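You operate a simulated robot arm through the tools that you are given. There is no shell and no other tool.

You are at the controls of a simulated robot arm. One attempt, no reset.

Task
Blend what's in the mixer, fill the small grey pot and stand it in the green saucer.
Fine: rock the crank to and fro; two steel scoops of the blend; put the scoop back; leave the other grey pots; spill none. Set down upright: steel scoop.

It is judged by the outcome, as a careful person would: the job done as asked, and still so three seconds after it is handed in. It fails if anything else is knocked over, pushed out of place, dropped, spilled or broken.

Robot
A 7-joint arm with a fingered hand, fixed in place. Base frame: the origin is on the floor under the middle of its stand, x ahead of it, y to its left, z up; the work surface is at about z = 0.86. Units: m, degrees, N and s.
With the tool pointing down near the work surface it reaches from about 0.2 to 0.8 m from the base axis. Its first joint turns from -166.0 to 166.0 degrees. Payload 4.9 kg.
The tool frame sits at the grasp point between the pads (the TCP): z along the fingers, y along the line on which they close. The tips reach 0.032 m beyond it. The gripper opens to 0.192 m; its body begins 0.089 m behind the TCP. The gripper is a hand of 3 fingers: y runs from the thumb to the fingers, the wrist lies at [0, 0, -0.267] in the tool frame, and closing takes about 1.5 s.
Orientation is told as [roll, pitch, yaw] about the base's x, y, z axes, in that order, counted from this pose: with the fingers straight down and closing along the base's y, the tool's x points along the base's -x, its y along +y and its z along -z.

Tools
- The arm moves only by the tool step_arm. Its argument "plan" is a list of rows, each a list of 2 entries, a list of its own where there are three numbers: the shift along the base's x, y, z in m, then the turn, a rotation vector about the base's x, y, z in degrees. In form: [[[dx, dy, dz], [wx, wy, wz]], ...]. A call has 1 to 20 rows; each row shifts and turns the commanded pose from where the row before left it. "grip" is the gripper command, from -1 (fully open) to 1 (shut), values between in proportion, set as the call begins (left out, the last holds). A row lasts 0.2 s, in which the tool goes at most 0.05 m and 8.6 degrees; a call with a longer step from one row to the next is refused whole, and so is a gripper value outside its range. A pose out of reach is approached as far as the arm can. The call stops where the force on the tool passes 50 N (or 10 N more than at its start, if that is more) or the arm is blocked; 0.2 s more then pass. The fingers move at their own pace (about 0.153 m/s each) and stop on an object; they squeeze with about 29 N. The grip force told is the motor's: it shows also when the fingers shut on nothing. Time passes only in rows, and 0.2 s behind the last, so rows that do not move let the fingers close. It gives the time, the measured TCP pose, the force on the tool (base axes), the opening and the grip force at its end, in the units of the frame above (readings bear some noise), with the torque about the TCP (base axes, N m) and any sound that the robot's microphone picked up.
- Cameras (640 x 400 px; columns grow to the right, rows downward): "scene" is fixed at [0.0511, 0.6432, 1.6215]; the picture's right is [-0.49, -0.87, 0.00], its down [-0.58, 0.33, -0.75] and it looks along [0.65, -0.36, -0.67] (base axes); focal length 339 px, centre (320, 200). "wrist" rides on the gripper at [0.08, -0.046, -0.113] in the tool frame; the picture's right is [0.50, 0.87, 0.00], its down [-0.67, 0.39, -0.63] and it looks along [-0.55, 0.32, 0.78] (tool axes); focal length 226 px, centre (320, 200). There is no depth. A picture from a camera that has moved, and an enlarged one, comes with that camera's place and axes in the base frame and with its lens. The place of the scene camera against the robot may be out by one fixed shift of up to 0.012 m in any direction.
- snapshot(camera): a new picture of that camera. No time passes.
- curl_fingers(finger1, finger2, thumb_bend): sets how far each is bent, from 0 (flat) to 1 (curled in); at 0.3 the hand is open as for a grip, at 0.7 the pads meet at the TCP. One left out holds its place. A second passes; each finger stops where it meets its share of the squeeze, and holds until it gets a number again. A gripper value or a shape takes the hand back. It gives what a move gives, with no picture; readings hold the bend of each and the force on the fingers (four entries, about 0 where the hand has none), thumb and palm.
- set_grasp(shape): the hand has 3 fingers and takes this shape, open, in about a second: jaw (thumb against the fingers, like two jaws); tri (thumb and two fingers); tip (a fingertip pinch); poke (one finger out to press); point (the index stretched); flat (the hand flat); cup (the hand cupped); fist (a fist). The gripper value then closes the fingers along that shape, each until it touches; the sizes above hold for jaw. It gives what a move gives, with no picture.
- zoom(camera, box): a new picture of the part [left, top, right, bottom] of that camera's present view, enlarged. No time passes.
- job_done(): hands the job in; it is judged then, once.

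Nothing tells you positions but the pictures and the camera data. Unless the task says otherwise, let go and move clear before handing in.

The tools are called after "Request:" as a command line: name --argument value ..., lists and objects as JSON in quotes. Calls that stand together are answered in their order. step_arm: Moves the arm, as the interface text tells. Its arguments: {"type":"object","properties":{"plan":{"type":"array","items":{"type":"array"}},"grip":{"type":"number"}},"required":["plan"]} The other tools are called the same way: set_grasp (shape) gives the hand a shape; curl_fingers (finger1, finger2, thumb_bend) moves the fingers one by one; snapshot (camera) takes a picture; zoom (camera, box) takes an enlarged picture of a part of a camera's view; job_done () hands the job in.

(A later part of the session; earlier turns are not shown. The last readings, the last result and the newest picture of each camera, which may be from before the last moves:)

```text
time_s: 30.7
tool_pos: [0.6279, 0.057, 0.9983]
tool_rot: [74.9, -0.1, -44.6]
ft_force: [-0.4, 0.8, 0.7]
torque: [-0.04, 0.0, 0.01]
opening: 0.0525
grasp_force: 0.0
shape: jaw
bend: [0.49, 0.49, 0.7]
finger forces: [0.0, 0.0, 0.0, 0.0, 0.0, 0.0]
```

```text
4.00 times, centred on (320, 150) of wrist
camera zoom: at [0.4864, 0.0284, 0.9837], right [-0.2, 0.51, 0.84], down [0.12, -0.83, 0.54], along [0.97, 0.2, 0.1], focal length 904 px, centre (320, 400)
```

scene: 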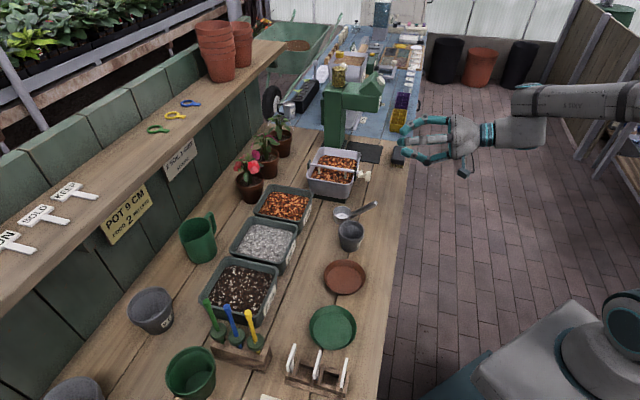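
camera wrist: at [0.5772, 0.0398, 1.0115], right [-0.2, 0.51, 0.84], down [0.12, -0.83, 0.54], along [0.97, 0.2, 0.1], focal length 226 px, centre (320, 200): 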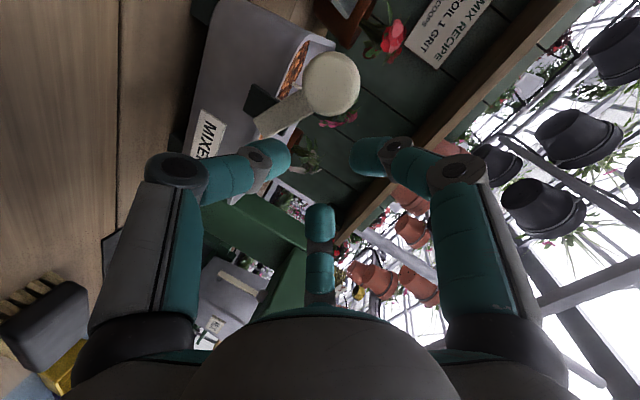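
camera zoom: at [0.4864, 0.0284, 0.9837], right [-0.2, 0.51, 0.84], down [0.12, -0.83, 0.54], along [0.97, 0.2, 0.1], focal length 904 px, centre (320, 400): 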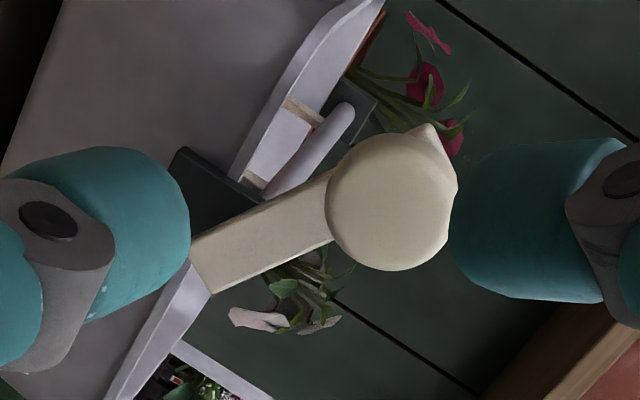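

Request:
step_arm --plan '[[[0.012, 0.013, 0.0007], [0, 0, 0]], [[0.012, 0.013, 0], [0, 0, 0]], [[0.012, 0.013, 0], [0, 0, 0]], [[0.0114, 0.0122, 0], [0, 0, 0]], [[0, 0, 0], [0, 0, 0]], [[0, 0, 0], [0, 0, 0]]]'

Request:
zoom --camera "wrist" --box '[240, 110, 400, 210]'

Request:
step_arm --plan '[[[0, 0, 0], [0, 0, 0]], [[0, 0, 0], [0, 0, 0]], [[0, 0, 0], [0, 0, 0]], [[0, 0, 0], [0, 0, 0]]]' --grip 1

Request:
zoom --camera "wrist" --box '[240, 110, 400, 210]'

Request:
zoom --camera "scene" --box '[310, 140, 438, 220]'

```text
time_s: 32.1
tool_pos: [0.6759, 0.1081, 0.9956]
tool_rot: [74.9, 0.1, -44.7]
ft_force: [-1.3, 0.2, 0.2]
torque: [0.02, 0.0, -0.02]
opening: 0.0526
grasp_force: 0.0
shape: jaw
bend: [0.49, 0.49, 0.7]
finger forces: [0.1, 0.1, 0.0, 0.0, 0.0, 0.0]
```

```text
4.00 times, centred on (320, 160) of wrist
camera zoom: at [0.5347, 0.0792, 0.9819], right [-0.2, 0.51, 0.84], down [0.12, -0.83, 0.54], along [0.97, 0.2, 0.1], focal length 904 px, centre (320, 360)
```

zoom: 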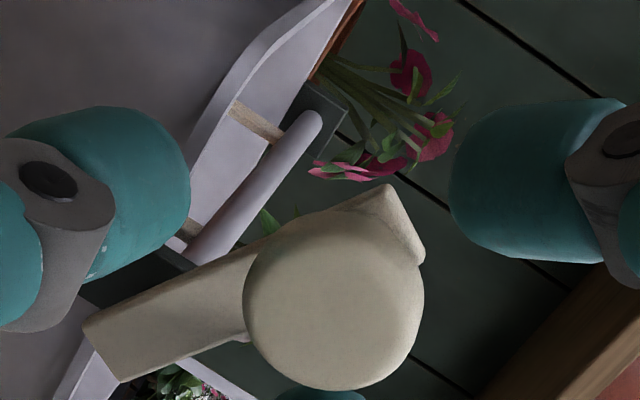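

```text
time_s: 33.1
tool_pos: [0.6763, 0.1075, 0.9971]
tool_rot: [74.9, 0.0, -44.6]
ft_force: [6.3, 7.2, -0.7]
torque: [0.05, -0.04, 0.01]
opening: 0.0233
grasp_force: 29.1
shape: jaw
bend: [0.75, 0.76, 0.7]
finger forces: [25.4, 24.9, 0.0, 0.0, 24.2, 0.1]
```

```text
4.00 times, centred on (320, 160) of wrist
camera zoom: at [0.5348, 0.0794, 0.982], right [-0.2, 0.51, 0.84], down [0.12, -0.83, 0.54], along [0.97, 0.21, 0.1], focal length 904 px, centre (320, 360)
```

zoom: 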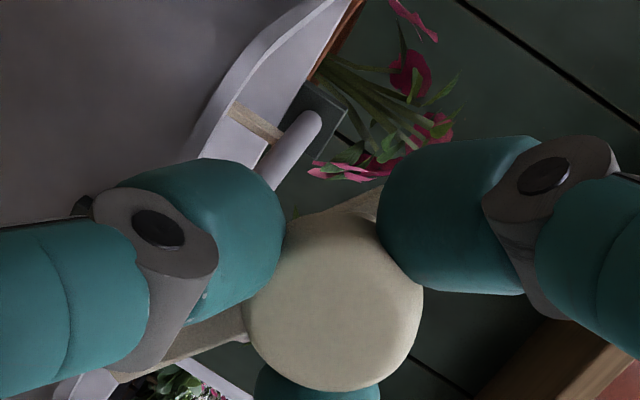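

```text
5.00 times, centred on (374, 180) of scene
camera zoom: at [0.0511, 0.6432, 1.6215], right [-0.49, -0.87, 0.0], down [-0.58, 0.33, -0.75], along [0.65, -0.36, -0.67], focal length 1694 px, centre (50, 300)
```

zoom: 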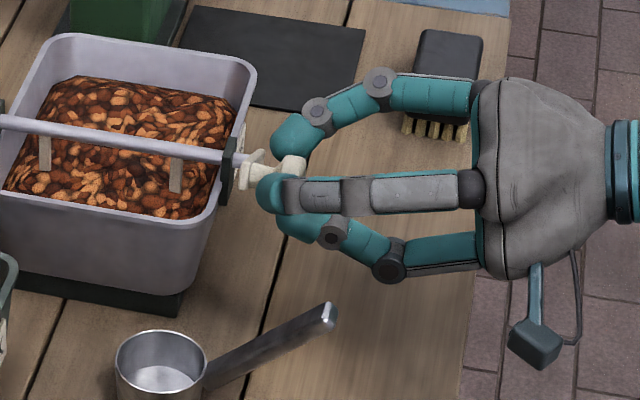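

The grip is firm on the knob, about 25 N per finger. I'll start with a small test turn about the shaft axis, rotating the hand with the crank.

Request:
step_arm --plan '[[[0.0031, -0.0031, 0.0056], [4.243, 4.243, 0]], [[0.0035, -0.0035, 0.0051], [4.243, 4.243, 0]], [[0, 0, 0], [0, 0, 0]]]'

Request:
zoom --camera "scene" --box '[310, 140, 438, 220]'

```text
time_s: 33.9
tool_pos: [0.682, 0.1017, 1.0094]
tool_rot: [75.0, 12.0, -44.7]
ft_force: [3.1, 11.2, -0.2]
torque: [0.2, 0.04, 0.11]
opening: 0.0233
grasp_force: 29.1
shape: jaw
bend: [0.75, 0.76, 0.7]
finger forces: [26.6, 25.0, 0.0, 0.0, 24.5, 0.0]
```

```text
5.00 times, centred on (374, 180) of scene
camera zoom: at [0.0511, 0.6432, 1.6215], right [-0.49, -0.87, 0.0], down [-0.58, 0.33, -0.75], along [0.65, -0.36, -0.67], focal length 1694 px, centre (50, 300)
```

zoom: 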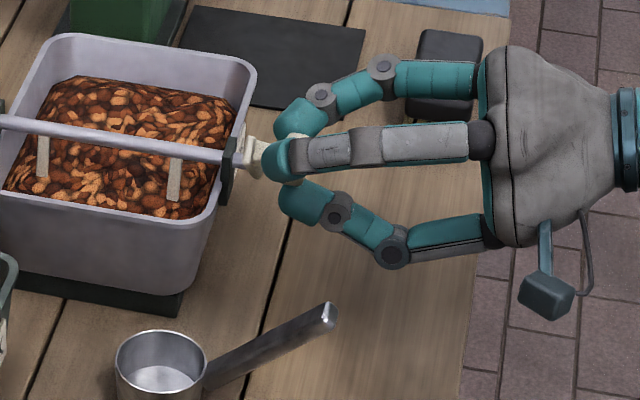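

The crank moves with the hand and forces stay small. Continuing the stroke over the top.

Request:
step_arm --plan '[[[0.0052, -0.0052, 0.006], [5.657, 5.657, 0]], [[0.0058, -0.0058, 0.0049], [5.657, 5.657, 0]], [[0.0062, -0.0062, 0.0037], [5.657, 5.657, 0]], [[0.0065, -0.0065, 0.0024], [5.657, 5.657, 0]], [[0, 0, 0], [0, 0, 0]]]'

Request:
zoom --camera "scene" --box '[290, 130, 418, 210]'

```text
time_s: 35.1
tool_pos: [0.7069, 0.0783, 1.0271]
tool_rot: [75.2, 44.0, -44.6]
ft_force: [-1.8, 7.3, 10.9]
torque: [0.45, 0.0, 0.08]
opening: 0.0232
grasp_force: 29.1
shape: jaw
bend: [0.75, 0.76, 0.7]
finger forces: [28.4, 28.5, 0.1, 0.1, 26.7, 0.0]
```

```text
5.00 times, centred on (354, 170) of scene
camera zoom: at [0.0511, 0.6432, 1.6215], right [-0.49, -0.87, 0.0], down [-0.58, 0.33, -0.75], along [0.65, -0.36, -0.67], focal length 1694 px, centre (150, 350)
```

zoom: 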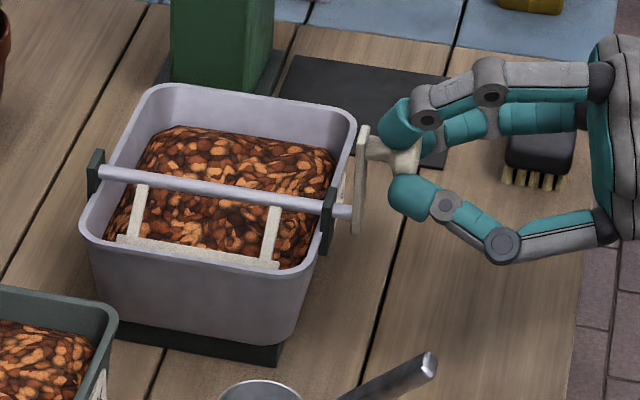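

The paddle sweeps with the crank, so the grip and axis are right. Now I'll rock back and forth.

Request:
step_arm --plan '[[[-0.0033, 0.0033, -0.0013], [-2.828, -2.828, 0]], [[-0.0064, 0.0064, -0.0035], [-5.657, -5.657, 0]], [[-0.0059, 0.0059, -0.0047], [-5.657, -5.657, 0]], [[-0.0054, 0.0054, -0.0059], [-5.657, -5.657, 0]], [[-0.0047, 0.0047, -0.0069], [-5.657, -5.657, 0]], [[-0.0041, 0.0041, -0.0077], [-5.657, -5.657, 0]], [[0.0041, -0.0041, 0.0077], [5.657, 5.657, 0]], [[0.0047, -0.0047, 0.0069], [5.657, 5.657, 0]], [[0.0054, -0.0054, 0.0059], [5.657, 5.657, 0]], [[0.0059, -0.0059, 0.0047], [5.657, 5.657, 0]], [[0.0064, -0.0064, 0.0035], [5.657, 5.657, 0]], [[0.0066, -0.0066, 0.0023], [5.657, 5.657, 0]]]'

Request:
zoom --camera "scene" --box '[290, 130, 418, 210]'

```text
time_s: 37.7
tool_pos: [0.7095, 0.0747, 1.0268]
tool_rot: [75.4, 48.0, -44.6]
ft_force: [6.1, 13.9, 8.0]
torque: [0.41, -0.04, -0.01]
opening: 0.0226
grasp_force: 29.2
shape: jaw
bend: [0.75, 0.76, 0.7]
finger forces: [26.4, 27.6, 0.0, 0.0, 26.0, 0.1]
```

```text
5.00 times, centred on (354, 170) of scene
camera zoom: at [0.0511, 0.6432, 1.6215], right [-0.49, -0.87, 0.0], down [-0.58, 0.33, -0.75], along [0.65, -0.36, -0.67], focal length 1694 px, centre (150, 350)
```

zoom: 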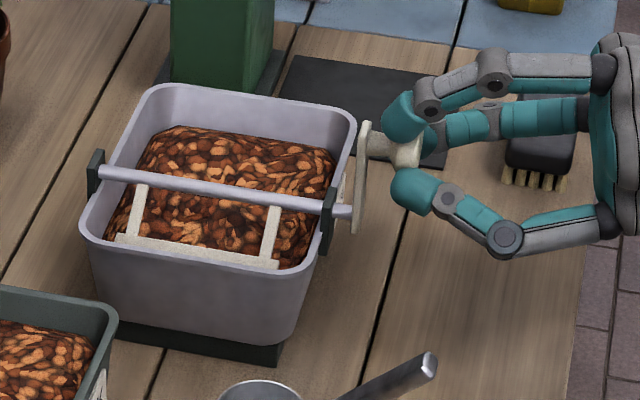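

No visible change yet; I'll keep rocking with wider strokes, still clear of the scoop handle.

Request:
step_arm --plan '[[[-0.0066, 0.0066, -0.0023], [-5.657, -5.657, 0]], [[-0.0064, 0.0064, -0.0035], [-5.657, -5.657, 0]], [[-0.0059, 0.0059, -0.0047], [-5.657, -5.657, 0]], [[-0.0054, 0.0054, -0.0059], [-5.657, -5.657, 0]], [[-0.0047, 0.0047, -0.0069], [-5.657, -5.657, 0]], [[-0.0041, 0.0041, -0.0077], [-5.657, -5.657, 0]], [[-0.0033, 0.0033, -0.0085], [-5.657, -5.657, 0]], [[-0.0024, 0.0024, -0.009], [-5.657, -5.657, 0]], [[0.0024, -0.0024, 0.009], [5.657, 5.657, 0]], [[0.0033, -0.0033, 0.0085], [5.657, 5.657, 0]], [[0.0041, -0.0041, 0.0077], [5.657, 5.657, 0]], [[0.0047, -0.0047, 0.0069], [5.657, 5.657, 0]], [[0.0054, -0.0054, 0.0059], [5.657, 5.657, 0]], [[0.0059, -0.0059, 0.0047], [5.657, 5.657, 0]], [[0.0064, -0.0064, 0.0035], [5.657, 5.657, 0]], [[0.0066, -0.0066, 0.0023], [5.657, 5.657, 0]], [[0.0068, -0.0068, 0.0009], [5.657, 5.657, 0]], [[0.0069, -0.0069, -0.0005], [5.657, 5.657, 0]]]'

Request:
zoom --camera "scene" --box '[290, 130, 418, 210]'

```text
time_s: 41.5
tool_pos: [0.7218, 0.0619, 1.0266]
tool_rot: [75.2, 64.2, -44.7]
ft_force: [5.5, 6.1, 5.4]
torque: [0.19, 0.03, 0.04]
opening: 0.0224
grasp_force: 28.5
shape: jaw
bend: [0.75, 0.56, 0.69]
finger forces: [23.7, 30.3, 0.1, 0.0, 27.1, 0.0]
```

```text
5.00 times, centred on (354, 170) of scene
camera zoom: at [0.0511, 0.6432, 1.6215], right [-0.49, -0.87, 0.0], down [-0.58, 0.33, -0.75], along [0.65, -0.36, -0.67], focal length 1694 px, centre (150, 350)
```

zoom: 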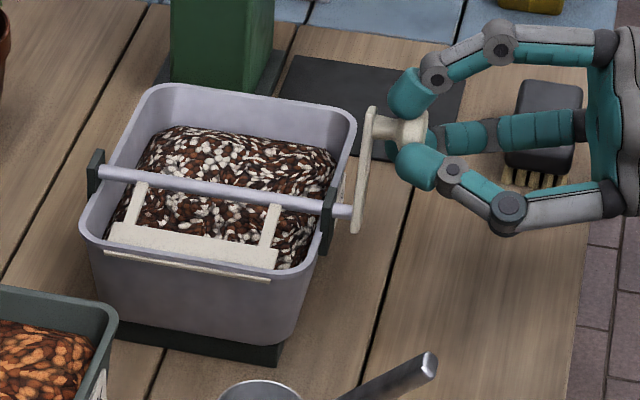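

The contents have changed to a brown, white and dark blend. I'll give it another full to-and-fro to be sure, and compare.

Request:
step_arm --plan '[[[-0.0069, 0.0069, 0.0005], [-5.657, -5.657, 0]], [[-0.0068, 0.0068, -0.0009], [-5.657, -5.657, 0]], [[-0.0066, 0.0066, -0.0023], [-5.657, -5.657, 0]], [[-0.0064, 0.0064, -0.0035], [-5.657, -5.657, 0]], [[-0.0059, 0.0059, -0.0047], [-5.657, -5.657, 0]], [[-0.0054, 0.0054, -0.0059], [-5.657, -5.657, 0]], [[-0.0047, 0.0047, -0.0069], [-5.657, -5.657, 0]], [[-0.0041, 0.0041, -0.0077], [-5.657, -5.657, 0]], [[-0.0033, 0.0033, -0.0085], [-5.657, -5.657, 0]], [[-0.0024, 0.0024, -0.009], [-5.657, -5.657, 0]], [[0.0024, -0.0024, 0.009], [5.657, 5.657, 0]], [[0.0033, -0.0033, 0.0085], [5.657, 5.657, 0]], [[0.0041, -0.0041, 0.0077], [5.657, 5.657, 0]], [[0.0047, -0.0047, 0.0069], [5.657, 5.657, 0]], [[0.0054, -0.0054, 0.0059], [5.657, 5.657, 0]], [[0.0059, -0.0059, 0.0047], [5.657, 5.657, 0]], [[0.0064, -0.0064, 0.0035], [5.657, 5.657, 0]], [[0.0066, -0.0066, 0.0023], [5.657, 5.657, 0]]]'

Request:
zoom --camera "scene" --box '[290, 130, 418, 210]'

```text
time_s: 45.3
tool_pos: [0.7098, 0.0743, 1.0268]
tool_rot: [75.3, 48.1, -44.5]
ft_force: [8.4, 14.9, 11.3]
torque: [0.42, -0.1, 0.21]
opening: 0.0222
grasp_force: 28.6
shape: jaw
bend: [0.75, 0.56, 0.68]
finger forces: [24.4, 27.8, 0.0, 0.1, 22.5, 0.0]
```

```text
5.00 times, centred on (354, 170) of scene
camera zoom: at [0.0511, 0.6432, 1.6215], right [-0.49, -0.87, 0.0], down [-0.58, 0.33, -0.75], along [0.65, -0.36, -0.67], focal length 1694 px, centre (150, 350)
```

zoom: 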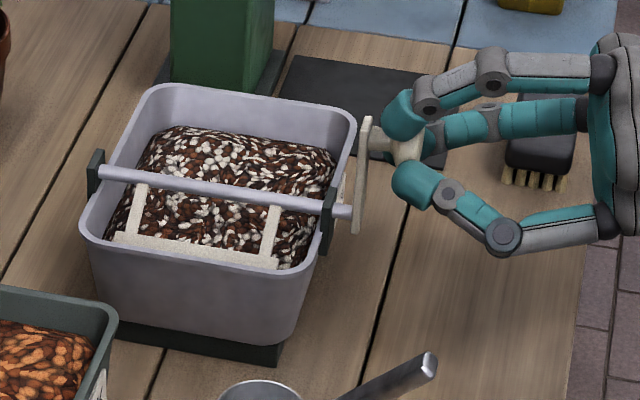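

The blend looks uniform and no longer changes. I'll bring the crank back to where it started, let go and back out.

Request:
step_arm --plan '[[[-0.0066, 0.0066, -0.0023], [-5.657, -5.657, 0]], [[-0.0064, 0.0064, -0.0035], [-5.657, -5.657, 0]], [[-0.0059, 0.0059, -0.0047], [-5.657, -5.657, 0]], [[-0.0054, 0.0054, -0.0059], [-5.657, -5.657, 0]], [[-0.0047, 0.0047, -0.0069], [-5.657, -5.657, 0]], [[-0.0041, 0.0041, -0.0077], [-5.657, -5.657, 0]], [[0, 0, 0], [0, 0, 0]]]'

Request:
step_arm --plan '[[[0, 0, 0], [0, 0, 0]], [[0, 0, 0], [0, 0, 0]], [[0, 0, 0], [0, 0, 0]], [[0, 0, 0], [0, 0, 0]]]' --grip 0.35

Request:
zoom --camera "wrist" --box '[240, 110, 400, 210]'

```text
time_s: 46.9
tool_pos: [0.6751, 0.1079, 0.9926]
tool_rot: [74.9, -0.1, -44.7]
ft_force: [4.0, 21.6, 4.3]
torque: [0.18, -0.07, 0.36]
opening: 0.0221
grasp_force: 28.7
shape: jaw
bend: [0.75, 0.56, 0.68]
finger forces: [26.7, 26.2, 0.0, 0.0, 22.4, 0.0]
```

```text
time_s: 47.9
tool_pos: [0.6773, 0.1063, 0.994]
tool_rot: [74.9, 0.1, -44.8]
ft_force: [-0.4, 0.2, -0.4]
torque: [0.02, -0.01, 0.0]
opening: 0.0621
grasp_force: 0.1
shape: jaw
bend: [0.46, 0.46, 0.7]
finger forces: [0.0, 0.1, 0.0, 0.0, 0.0, 0.1]
```

```text
4.00 times, centred on (320, 160) of wrist
camera zoom: at [0.5353, 0.0779, 0.9801], right [-0.2, 0.51, 0.84], down [0.12, -0.83, 0.54], along [0.97, 0.2, 0.1], focal length 904 px, centre (320, 360)
```

zoom: 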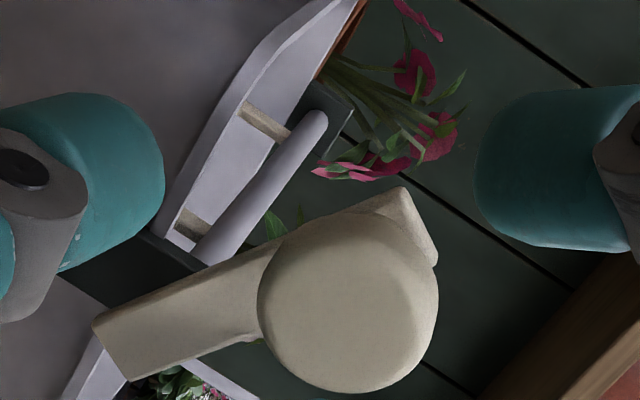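

Released cleanly. Backing out, rising, and re-orienting the hand to align with the scoop's sloping handle (tool pointing forward and 45° down).

Request:
step_arm --plan '[[[-0.02, -0.02, 0], [0, 0, 0]], [[-0.025, -0.025, 0], [0, 0, 0]], [[-0.025, -0.025, 0], [0, 0, 0]], [[0, 0, 0.035], [0, 0, 0]], [[0, 0, 0.035], [0, 0, 0]], [[0, 0, 0.035], [0, 0, 0]], [[-0.0043, 0.0082, 0], [-5.12, -5.12, 1.94]], [[-0.0043, 0.0082, 0], [-5.12, -5.12, 1.94]], [[-0.0043, 0.0082, 0], [-5.12, -5.12, 1.94]], [[-0.0043, 0.0082, 0], [-5.12, -5.12, 1.94]], [[-0.0043, 0.0082, 0], [-5.12, -5.12, 1.94]], [[-0.0043, 0.0082, 0], [-5.12, -5.12, 1.94]], [[-0.0043, 0.0082, 0], [-5.12, -5.12, 1.94]], [[-0.0043, 0.0082, 0], [-5.12, -5.12, 1.94]], [[0, 0, 0], [-5.303, 5.303, 0]], [[0, 0, 0], [-5.303, 5.303, 0]], [[0, 0, 0], [-5.303, 5.303, 0]], [[0, 0, 0], [-5.303, 5.303, 0]], [[0, 0, 0], [0, 0, 0]], [[0, 0, 0], [0, 0, 0]]]'

Request:
snapshot --camera "scene"

Request:
snapshot --camera "wrist"

```text
time_s: 52.1
tool_pos: [0.5713, 0.1038, 1.1003]
tool_rot: [26.5, -37.6, 6.0]
ft_force: [0.7, 0.7, -0.4]
torque: [0.03, 0.0, -0.02]
opening: 0.0625
grasp_force: 0.0
shape: jaw
bend: [0.46, 0.46, 0.7]
finger forces: [0.0, 0.1, 0.1, 0.1, 0.0, 0.1]
```

```text
taken
```

scene: 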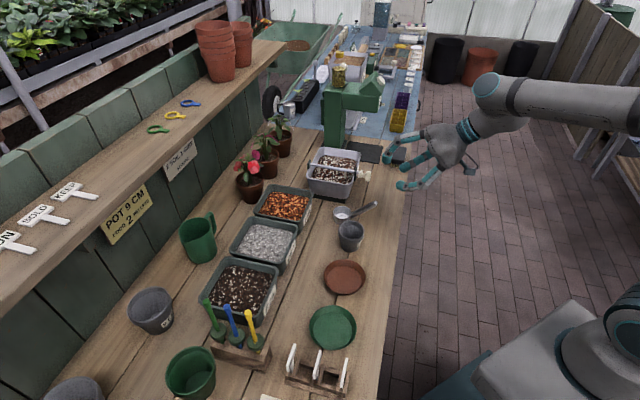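

```text
taken
camera wrist: at [0.4701, 0.0025, 1.116], right [-0.71, 0.71, 0.0], down [0.07, 0.07, 0.99], along [0.7, 0.7, -0.11], focal length 226 px, centre (320, 200)
```

wrist: 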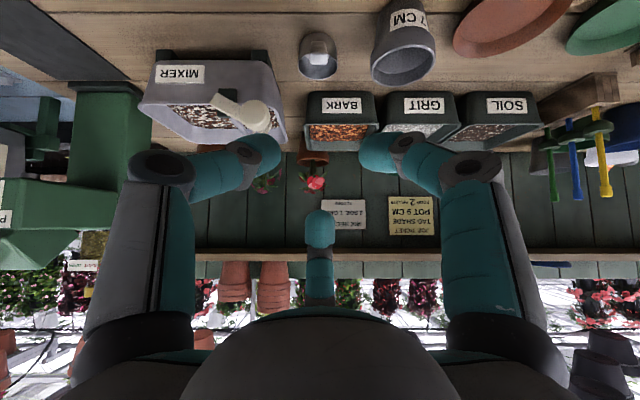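

Request:
zoom --camera "wrist" --box '[272, 10, 368, 70]'

Request:
zoom --camera "scene" --box '[320, 190, 392, 235]'

```text
6.67 times, centred on (320, 40) of wrist
camera zoom: at [0.4701, 0.0025, 1.116], right [-0.71, 0.71, 0.0], down [0.07, 0.07, 0.99], along [0.7, 0.7, -0.11], focal length 1507 px, centre (320, 1267)
```

zoom: 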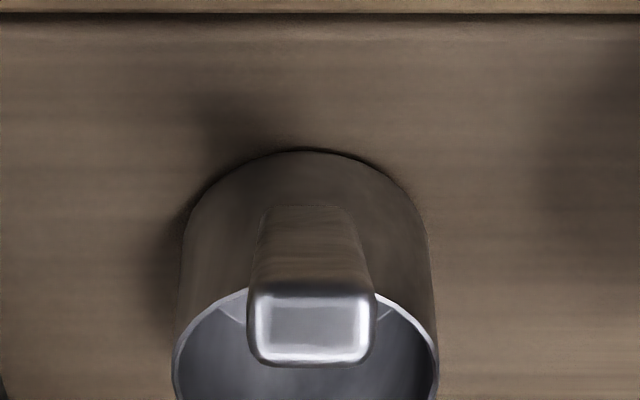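

```text
8.89 times, centred on (356, 212) of scene
camera zoom: at [0.0511, 0.6432, 1.6215], right [-0.49, -0.87, 0.0], down [-0.58, 0.33, -0.75], along [0.65, -0.36, -0.67], focal length 3012 px, centre (0, 89)
```

zoom: 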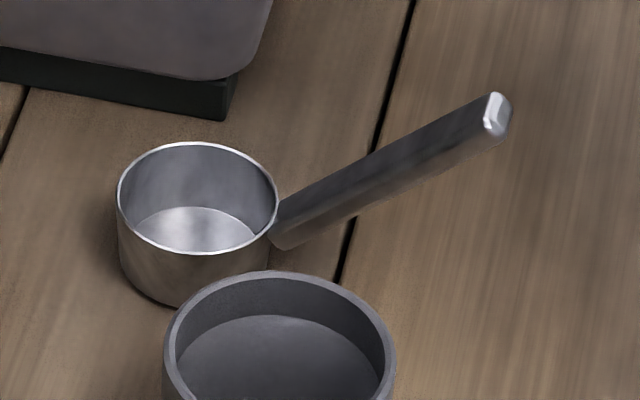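

The handle tip is at about (0.616, 0.147, 0.955), sloping ~46° down to the bowl at (0.684, 0.216). I'll lower to a point behind the handle on its axis and check alignment.

Request:
step_arm --plan '[[[0.0012, 0.0008, -0.03], [0, 0, 0]], [[0.0012, 0.0008, -0.03], [0, 0, 0]], [[0.0012, 0.0008, -0.0287], [0, 0, 0]], [[0, 0, 0], [0, 0, 0]], [[0, 0, 0], [0, 0, 0]]]'

Request:
snapshot --camera "wrist"

Request:
zoom --camera "scene" --box '[310, 160, 454, 250]'

```text
time_s: 53.3
tool_pos: [0.5729, 0.1076, 1.011]
tool_rot: [26.4, -37.6, 6.1]
ft_force: [-0.7, 0.3, -0.3]
torque: [0.01, -0.02, -0.03]
opening: 0.0621
grasp_force: 0.1
shape: jaw
bend: [0.46, 0.46, 0.7]
finger forces: [0.1, 0.1, 0.0, 0.1, 0.0, 0.1]
```

```text
taken
camera wrist: at [0.4721, 0.0059, 1.027], right [-0.71, 0.71, 0.0], down [0.07, 0.07, 0.99], along [0.7, 0.7, -0.11], focal length 226 px, centre (320, 200)
```

wrist: 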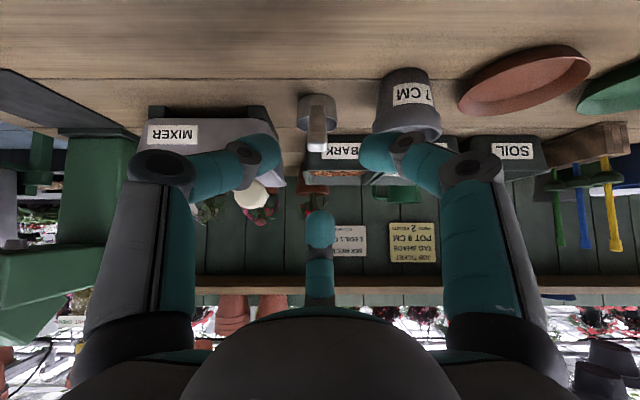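

```text
4.44 times, centred on (382, 205) of scene
camera zoom: at [0.0511, 0.6432, 1.6215], right [-0.49, -0.87, 0.0], down [-0.58, 0.33, -0.75], along [0.65, -0.36, -0.67], focal length 1506 px, centre (44, 178)
```

zoom: 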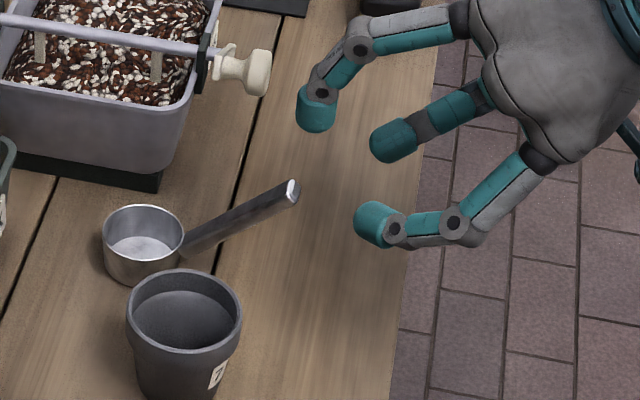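

Request:
zoom --camera "wrist" --box '[272, 90, 368, 150]'

```text
6.67 times, centred on (320, 120) of wrist
camera zoom: at [0.4721, 0.0059, 1.027], right [-0.71, 0.71, 0.0], down [0.07, 0.07, 0.99], along [0.7, 0.7, -0.11], focal length 1507 px, centre (320, 733)
```

zoom: 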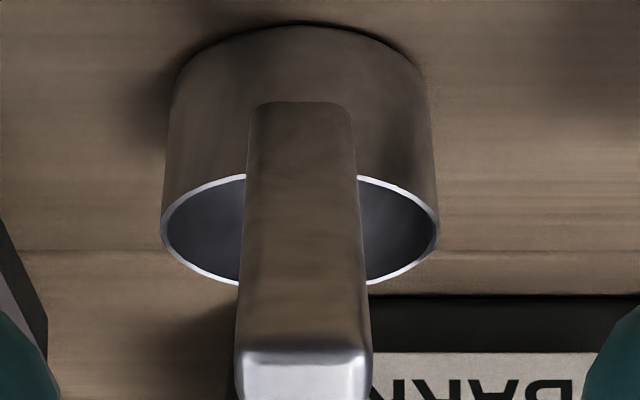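

Alignment is good. Advancing along the handle axis with the fingers open around it.

Request:
step_arm --plan '[[[0.0121, 0.011, -0.01525], [0, 0, 0]], [[0.0121, 0.011, -0.01525], [0, 0, 0]], [[0.0121, 0.011, -0.01525], [0, 0, 0]], [[0.0121, 0.0111, -0.01525], [0, 0, 0]], [[0, 0, 0], [0, 0, 0]], [[0, 0, 0], [0, 0, 0]]]'

Request:
zoom --camera "wrist" --box '[160, 80, 480, 280]'

Request:
zoom --camera "scene" --box '[310, 160, 454, 250]'

```text
time_s: 54.7
tool_pos: [0.6228, 0.1499, 0.9525]
tool_rot: [26.4, -37.7, 6.1]
ft_force: [-0.1, -0.2, 0.3]
torque: [-0.02, -0.01, 0.02]
opening: 0.0622
grasp_force: 0.0
shape: jaw
bend: [0.46, 0.46, 0.7]
finger forces: [0.0, 0.0, 0.0, 0.0, 0.1, 0.1]
```

```text
2.00 times, centred on (320, 180) of wrist
camera zoom: at [0.5213, 0.0482, 0.9669], right [-0.71, 0.71, 0.0], down [0.07, 0.07, 0.99], along [0.7, 0.7, -0.11], focal length 452 px, centre (320, 240)
```

zoom: 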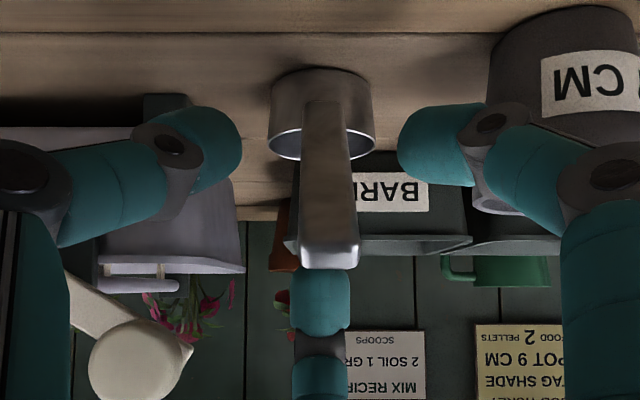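

```text
4.44 times, centred on (382, 205) of scene
camera zoom: at [0.0511, 0.6432, 1.6215], right [-0.49, -0.87, 0.0], down [-0.58, 0.33, -0.75], along [0.65, -0.36, -0.67], focal length 1506 px, centre (44, 178)
```

zoom: 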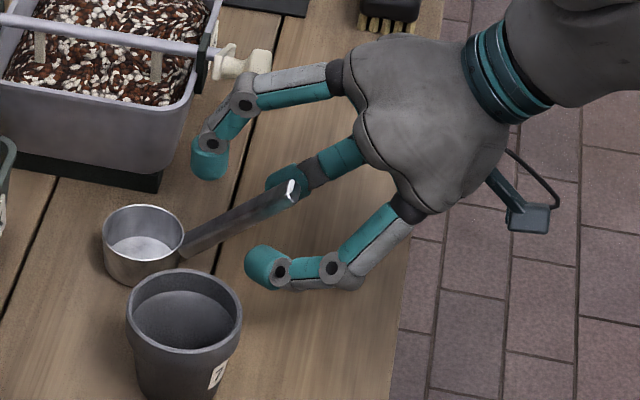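

The handle is inside the fingers; a 2–3 mm sideways trim, then close.

Request:
step_arm --plan '[[[-0.0018, 0.0018, -0.001], [0, 0, 0]], [[0, 0, 0], [0, 0, 0]]]'

Request:
step_arm --plan '[[[0, 0, 0], [0, 0, 0]], [[0, 0, 0], [0, 0, 0]], [[0, 0, 0], [0, 0, 0]], [[0, 0, 0], [0, 0, 0]], [[0, 0, 0], [0, 0, 0]]]' --grip 1

Request:
zoom --camera "wrist" --box '[160, 80, 480, 280]'

Request:
zoom --camera "scene" --box '[310, 160, 454, 250]'

```text
time_s: 55.3
tool_pos: [0.6208, 0.1521, 0.9502]
tool_rot: [26.4, -37.6, 5.9]
ft_force: [1.1, -0.2, 0.8]
torque: [0.03, 0.0, 0.03]
opening: 0.0624
grasp_force: 0.1
shape: jaw
bend: [0.46, 0.46, 0.7]
finger forces: [0.0, 0.0, 0.1, 0.0, 0.0, 0.0]
```

```text
time_s: 56.5
tool_pos: [0.6209, 0.1511, 0.9507]
tool_rot: [26.4, -37.6, 5.9]
ft_force: [-0.2, 0.1, 0.3]
torque: [0.0, 0.0, 0.04]
opening: 0.0139
grasp_force: 28.6
shape: jaw
bend: [0.74, 0.7, 0.7]
finger forces: [22.6, 24.4, 0.0, 0.0, 23.3, 0.0]
```

```text
2.00 times, centred on (320, 180) of wrist
camera zoom: at [0.5196, 0.0503, 0.9658], right [-0.71, 0.71, 0.0], down [0.07, 0.07, 0.99], along [0.7, 0.7, -0.11], focal length 452 px, centre (320, 240)
```

zoom: 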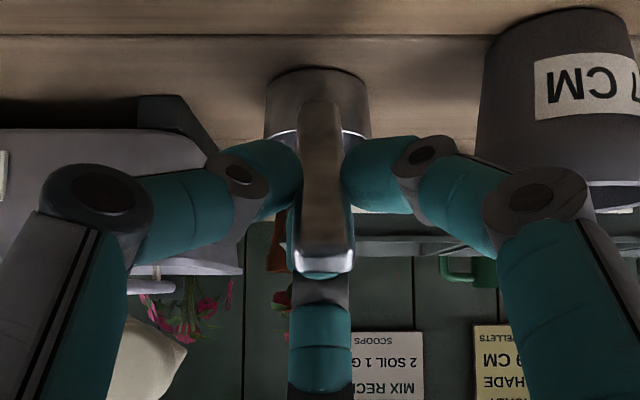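

```text
4.44 times, centred on (382, 205) of scene
camera zoom: at [0.0511, 0.6432, 1.6215], right [-0.49, -0.87, 0.0], down [-0.58, 0.33, -0.75], along [0.65, -0.36, -0.67], focal length 1506 px, centre (44, 178)
```

zoom: 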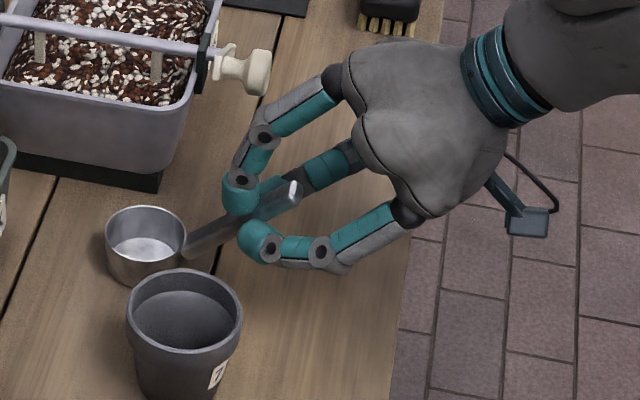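

The handle is gripped evenly, about 23 N per finger. I note this pose (0.621, 0.151, 0.951) for putting the scoop back, then lift slowly and check it holds.

Request:
step_arm --plan '[[[0, 0, 0.01], [0, 0, 0]], [[0, 0, 0.015], [0, 0, 0]], [[0, 0, 0.02], [0, 0, 0]], [[0, 0, 0.03], [0, 0, 0]], [[0, 0, 0.03], [0, 0, 0]], [[0, 0, 0], [0, 0, 0]], [[0, 0, 0], [0, 0, 0]]]'

Request:
zoom --camera "scene" --box '[310, 140, 454, 230]'

Request:
zoom --camera "wrist" --box '[160, 80, 480, 280]'

```text
time_s: 58.1
tool_pos: [0.6234, 0.1532, 1.0547]
tool_rot: [26.3, -37.6, 6.0]
ft_force: [-0.6, 0.3, 0.2]
torque: [-0.08, 0.04, 0.02]
opening: 0.0137
grasp_force: 29.4
shape: jaw
bend: [0.75, 0.7, 0.7]
finger forces: [22.8, 24.1, 0.0, 0.1, 23.4, 0.0]
```

```text
4.44 times, centred on (382, 185) of scene
camera zoom: at [0.0511, 0.6432, 1.6215], right [-0.49, -0.87, 0.0], down [-0.58, 0.33, -0.75], along [0.65, -0.36, -0.67], focal length 1506 px, centre (44, 267)
```

zoom: 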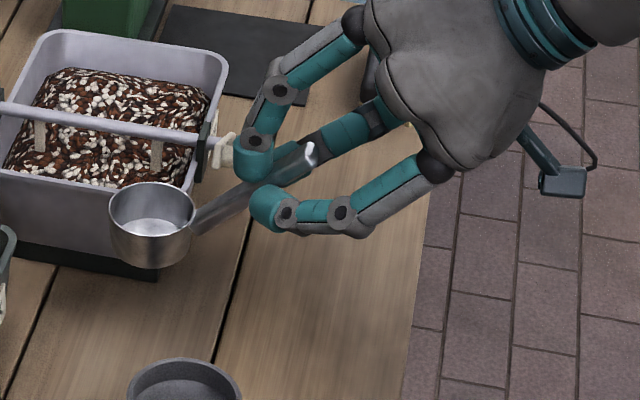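

```text
2.00 times, centred on (320, 180) of wrist
camera zoom: at [0.5209, 0.0509, 1.0706], right [-0.71, 0.71, 0.0], down [0.07, 0.07, 0.99], along [0.7, 0.7, -0.11], focal length 452 px, centre (320, 240)
```

zoom: 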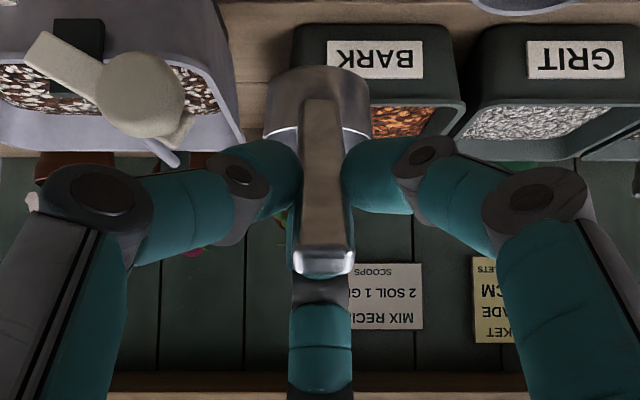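

The scoop is held firmly and level. Before filling it I'll test the pouring roll with it empty, in free air above the pot, to be sure the arm can reach it.

Request:
step_arm --plan '[[[-0.0288, 0.011, 0.0218], [0, 0, 0]], [[-0.0288, 0.011, 0.0218], [0, 0, 0]], [[-0.0288, 0.011, 0.0218], [0, 0, 0]], [[-0.0287, 0.011, 0.0218], [0, 0, 0]], [[0, 0, 0], [0, 0, 0]], [[0.0061, -0.0061, -0.0006], [5.657, 5.657, 0]], [[0.006, -0.006, -0.0018], [5.657, 5.657, 0]], [[0.0057, -0.0057, -0.003], [5.657, 5.657, 0]], [[0.0054, -0.0054, -0.004], [5.657, 5.657, 0]], [[0.0049, -0.0049, -0.0051], [5.657, 5.657, 0]], [[0.0044, -0.0044, -0.006], [5.657, 5.657, 0]], [[0.0037, -0.0037, -0.0068], [5.657, 5.657, 0]], [[0.003, -0.003, -0.0075], [5.657, 5.657, 0]], [[0.0023, -0.0023, -0.008], [5.657, 5.657, 0]], [[0.0015, -0.0015, -0.0084], [5.657, 5.657, 0]], [[0.0006, -0.0006, -0.0086], [5.657, 5.657, 0]], [[0, 0, 0], [0, 0, 0]], [[0, 0, 0], [0, 0, 0]]]'

Request:
snapshot --camera "scene"

Request:
snapshot --camera "wrist"

```text
time_s: 61.9
tool_pos: [0.5508, 0.1529, 1.0821]
tool_rot: [88.5, 28.6, -0.5]
ft_force: [-0.2, 0.5, -1.6]
torque: [-0.03, 0.06, 0.0]
opening: 0.0136
grasp_force: 29.0
shape: jaw
bend: [0.75, 0.7, 0.69]
finger forces: [22.2, 24.1, 0.0, 0.1, 24.2, 0.0]
```

```text
taken
```

scene: 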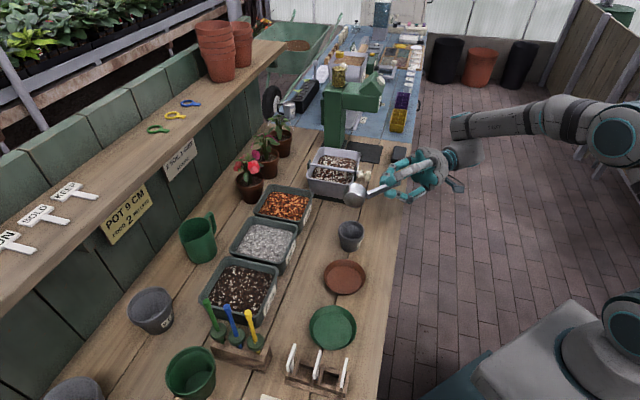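

```text
taken
camera wrist: at [0.4594, 0.0398, 1.0828], right [-0.02, 0.02, 1.0], down [0.78, -0.63, 0.03], along [0.63, 0.78, 0.0], focal length 226 px, centre (320, 200)
```

wrist: 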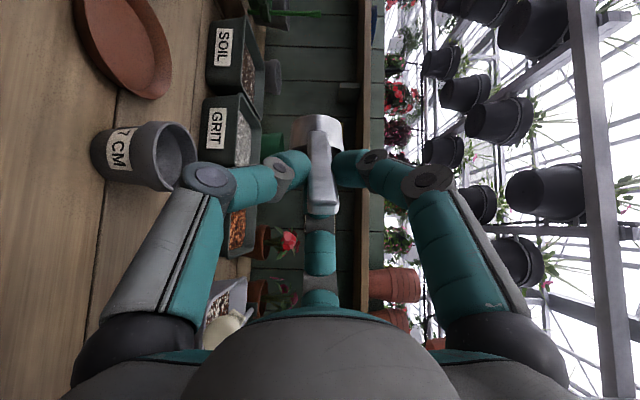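

It reaches 88° of roll easily. Continuing to about 128° to find the limit while still empty.

Request:
step_arm --plan '[[[-0.0002, 0.0002, -0.0087], [5.657, 5.657, 0]], [[-0.0011, 0.0011, -0.0085], [5.657, 5.657, 0]], [[-0.0019, 0.0019, -0.0082], [5.657, 5.657, 0]], [[-0.0027, 0.0027, -0.0078], [5.657, 5.657, 0]], [[-0.0034, 0.0034, -0.0072], [5.657, 5.657, 0]], [[0, 0, 0], [0, 0, 0]], [[0, 0, 0], [0, 0, 0]]]'

Request:
zoom --camera "scene" --box '[300, 130, 476, 240]'

Request:
snapshot --camera "wrist"

```text
time_s: 63.5
tool_pos: [0.5402, 0.1631, 1.0417]
tool_rot: [133.4, 50.3, 29.4]
ft_force: [-0.2, 0.2, -1.1]
torque: [-0.09, 0.0, -0.01]
opening: 0.0136
grasp_force: 29.1
shape: jaw
bend: [0.75, 0.7, 0.69]
finger forces: [21.8, 24.6, 0.0, 0.1, 23.8, 0.0]
```

```text
3.64 times, centred on (388, 185) of scene
camera zoom: at [0.0511, 0.6432, 1.6215], right [-0.49, -0.87, 0.0], down [-0.58, 0.33, -0.75], along [0.65, -0.36, -0.67], focal length 1232 px, centre (73, 254)
```

zoom: 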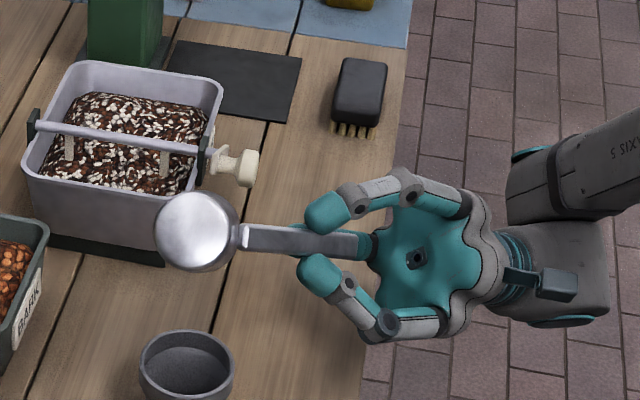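

```text
taken
camera wrist: at [0.4474, 0.052, 1.0325], right [0.44, -0.44, 0.79], down [0.63, -0.48, -0.61], along [0.64, 0.76, 0.07], focal length 226 px, centre (320, 200)
```

wrist: 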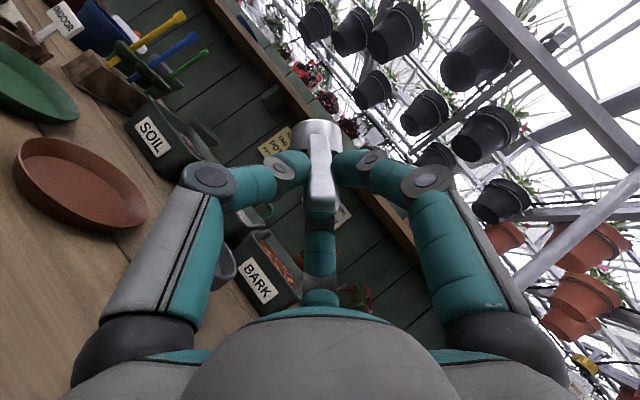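

The full pouring roll works. Rolling back level, then carrying the empty scoop over to hover above the free side of the mixer.

Request:
step_arm --plan '[[[0.0034, -0.0034, 0.0072], [-5.657, -5.657, 0]], [[0.0027, -0.0027, 0.0078], [-5.657, -5.657, 0]], [[0.0019, -0.0019, 0.0082], [-5.657, -5.657, 0]], [[0.0011, -0.0011, 0.0085], [-5.657, -5.657, 0]], [[0.0002, -0.0002, 0.0087], [-5.657, -5.657, 0]], [[-0.0006, 0.0006, 0.0086], [-5.657, -5.657, 0]], [[-0.0015, 0.0015, 0.0084], [-5.657, -5.657, 0]], [[-0.0023, 0.0023, 0.008], [-5.657, -5.657, 0]], [[-0.003, 0.003, 0.0075], [-5.657, -5.657, 0]], [[-0.0037, 0.0037, 0.0068], [-5.657, -5.657, 0]], [[-0.0044, 0.0044, 0.006], [-5.657, -5.657, 0]], [[-0.0049, 0.0049, 0.0051], [-5.657, -5.657, 0]], [[-0.0054, 0.0054, 0.004], [-5.657, -5.657, 0]], [[-0.0057, 0.0057, 0.003], [-5.657, -5.657, 0]], [[-0.006, 0.006, 0.0018], [-5.657, -5.657, 0]], [[-0.0061, 0.0061, 0.0006], [-5.657, -5.657, 0]], [[0, 0, 0], [0, 0, 0]], [[0, 0, 0], [0, 0, 0]]]'

Request:
step_arm --plan '[[[0.02, -0.012, 0], [0, 0, 0]], [[0.035, -0.019, 0], [0, 0, 0]], [[0.038, -0.021, 0], [0, 0, 0]], [[0.038, -0.021, 0], [0, 0, 0]], [[0.038, -0.021, 0], [0, 0, 0]], [[0.038, -0.021, 0], [0, 0, 0]], [[0.038, -0.021, -0.01], [0, 0, 0]], [[0.028, -0.015, -0.02], [0, 0, 0]], [[0, 0, 0], [0, 0, 0]], [[0, 0, 0], [0, 0, 0]]]'

Request:
snapshot --camera "scene"

Request:
snapshot --camera "wrist"

```text
time_s: 67.3
tool_pos: [0.5056, 0.1966, 1.1426]
tool_rot: [26.4, -37.7, 6.0]
ft_force: [0.9, -0.1, -0.6]
torque: [-0.03, 0.02, -0.02]
opening: 0.0134
grasp_force: 30.0
shape: jaw
bend: [0.75, 0.7, 0.69]
finger forces: [22.6, 22.2, 0.1, 0.0, 24.2, 0.1]
```

```text
time_s: 69.5
tool_pos: [0.7808, 0.0441, 1.112]
tool_rot: [26.4, -37.6, 6.0]
ft_force: [-0.3, 0.6, -1.2]
torque: [0.0, 0.07, -0.04]
opening: 0.0135
grasp_force: 29.0
shape: jaw
bend: [0.75, 0.7, 0.69]
finger forces: [22.4, 22.0, 0.1, 0.0, 24.3, 0.0]
```

```text
taken
```

scene: 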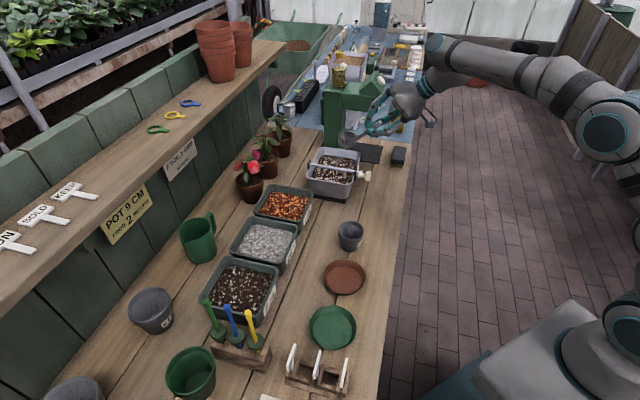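

```text
taken
camera wrist: at [0.6792, -0.0565, 1.128], right [-0.71, 0.71, 0.0], down [0.07, 0.07, 0.99], along [0.7, 0.7, -0.11], focal length 226 px, centre (320, 200)
```

wrist: 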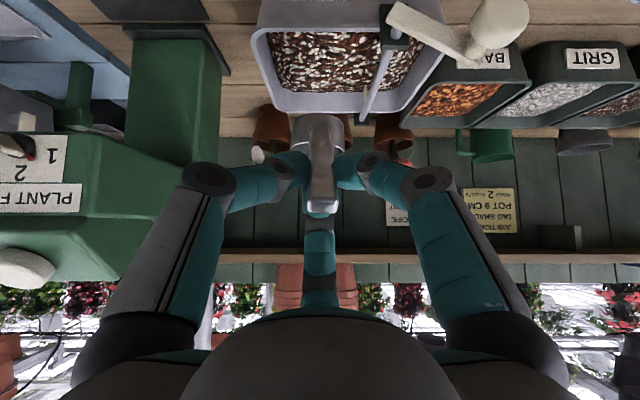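

Request:
zoom --camera "scene" --box '[290, 60, 450, 200]'

Request:
zoom --camera "wrist" --box '[0, 0, 640, 400]'

```text
2.86 times, centred on (370, 130) of scene
camera zoom: at [0.0511, 0.6432, 1.6215], right [-0.49, -0.87, 0.0], down [-0.58, 0.33, -0.75], along [0.65, -0.36, -0.67], focal length 968 px, centre (177, 400)
```

zoom: 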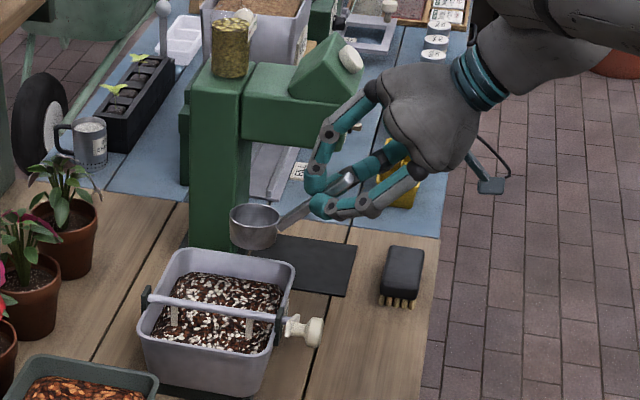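

```text
1.00 times, centred on (320, 200) of wrist (not enlarged: the box is as wide or as high as the picture)
camera zoom: at [0.6792, -0.0565, 1.128], right [-0.71, 0.71, 0.0], down [0.07, 0.07, 0.99], along [0.7, 0.7, -0.11], focal length 226 px, centre (320, 200)
```

zoom: 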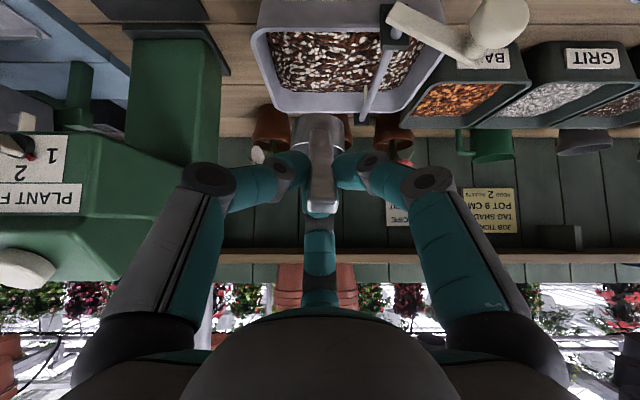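

The green dispenser post is at e1 ≈ 0.70, well clear of the hand. I'll lower a bit and pitch the scoop forward above the blend for digging.

Request:
step_arm --plan '[[[0, 0, -0.02], [0, 0, 0]], [[0, 0, -0.02], [0, 0, 0]], [[0.0058, 0.0058, 0.0105], [-4.95, 4.95, 0]], [[0.0067, 0.0067, 0.0094], [-4.95, 4.95, 0]], [[0.0074, 0.0074, 0.0082], [-4.95, 4.95, 0]], [[0.0081, 0.0081, 0.0069], [-4.95, 4.95, 0]], [[0.0086, 0.0086, 0.0054], [-4.95, 4.95, 0]], [[0, 0, 0], [0, 0, 0]], [[0, 0, 0], [0, 0, 0]]]'

Request:
zoom --camera "scene" --box '[290, 90, 418, 200]'

Request:
snapshot --camera "wrist"

```text
time_s: 71.5
tool_pos: [0.7607, 0.0729, 1.0885]
tool_rot: [5.0, -8.4, 14.7]
ft_force: [0.1, 0.3, -0.7]
torque: [0.02, 0.0, 0.04]
opening: 0.0102
grasp_force: 28.9
shape: jaw
bend: [0.77, 0.75, 0.73]
finger forces: [0.1, 0.0, 0.1, 0.0, 0.1, 0.0]
out of reach, approached as far as the arm can: row 7
```

```text
3.64 times, centred on (354, 145) of scene
camera zoom: at [0.0511, 0.6432, 1.6215], right [-0.49, -0.87, 0.0], down [-0.58, 0.33, -0.75], along [0.65, -0.36, -0.67], focal length 1232 px, centre (196, 400)
```

zoom: 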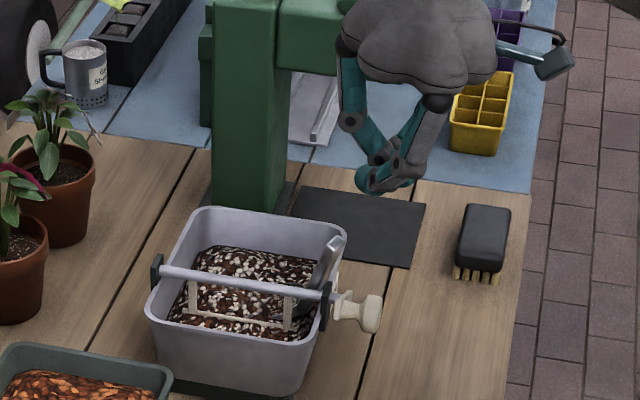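

```text
taken
camera wrist: at [0.6846, -0.0044, 1.1851], right [-0.71, 0.71, 0.0], down [0.46, 0.46, 0.75], along [0.53, 0.53, -0.66], focal length 226 px, centre (320, 200)
```

wrist: 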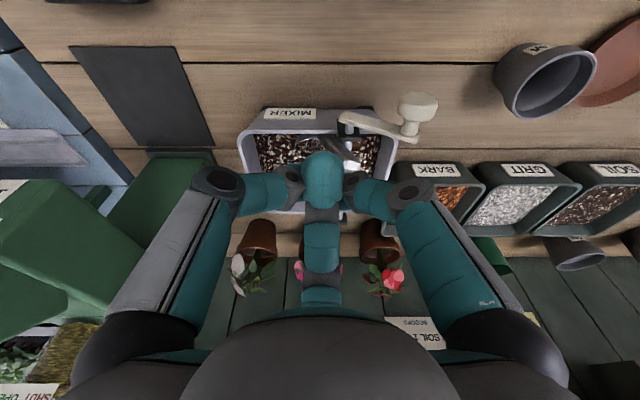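

The arm hit its reach limit while pitching, jerked sideways, and the scoop was pulled out of my fingers. It now stands in the mixer with its handle sticking up. I'll inspect before doing anything more.

Request:
zoom --camera "scene" --box '[310, 140, 406, 200]'

Request:
zoom --camera "wrist" --box '[220, 80, 460, 230]'

Request:
zoom --camera "scene" --box '[240, 130, 440, 260]'

```text
6.67 times, centred on (358, 170) of scene
camera zoom: at [0.0511, 0.6432, 1.6215], right [-0.49, -0.87, 0.0], down [-0.58, 0.33, -0.75], along [0.65, -0.36, -0.67], focal length 2259 px, centre (67, 400)
```

zoom: 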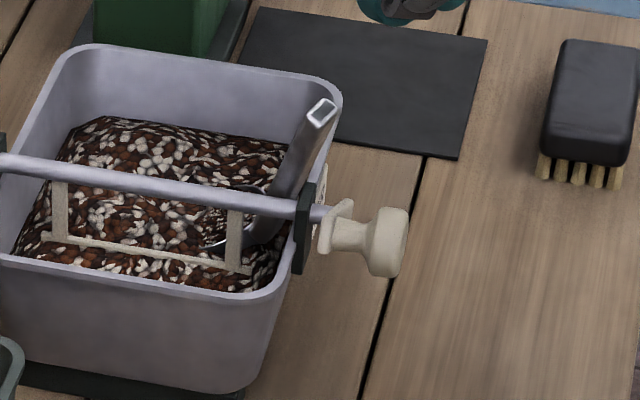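

```text
2.67 times, centred on (340, 155) of wrist
camera zoom: at [0.6846, -0.0044, 1.1851], right [-0.71, 0.71, 0.0], down [0.46, 0.46, 0.75], along [0.53, 0.53, -0.66], focal length 603 px, centre (267, 320)
```

zoom: 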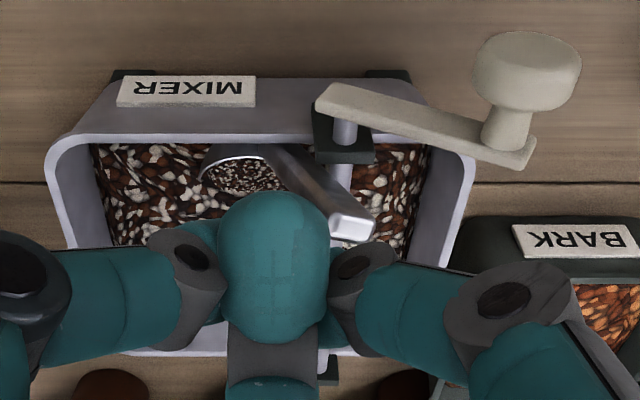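

```text
3.08 times, centred on (340, 195) of scene
camera zoom: at [0.0511, 0.6432, 1.6215], right [-0.49, -0.87, 0.0], down [-0.58, 0.33, -0.75], along [0.65, -0.36, -0.67], focal length 1042 px, centre (258, 215)
```

zoom: 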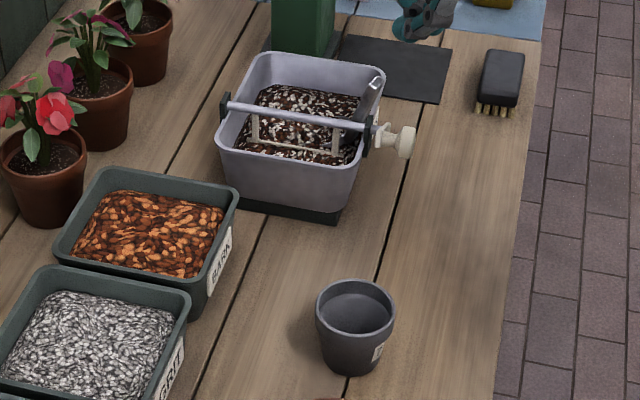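

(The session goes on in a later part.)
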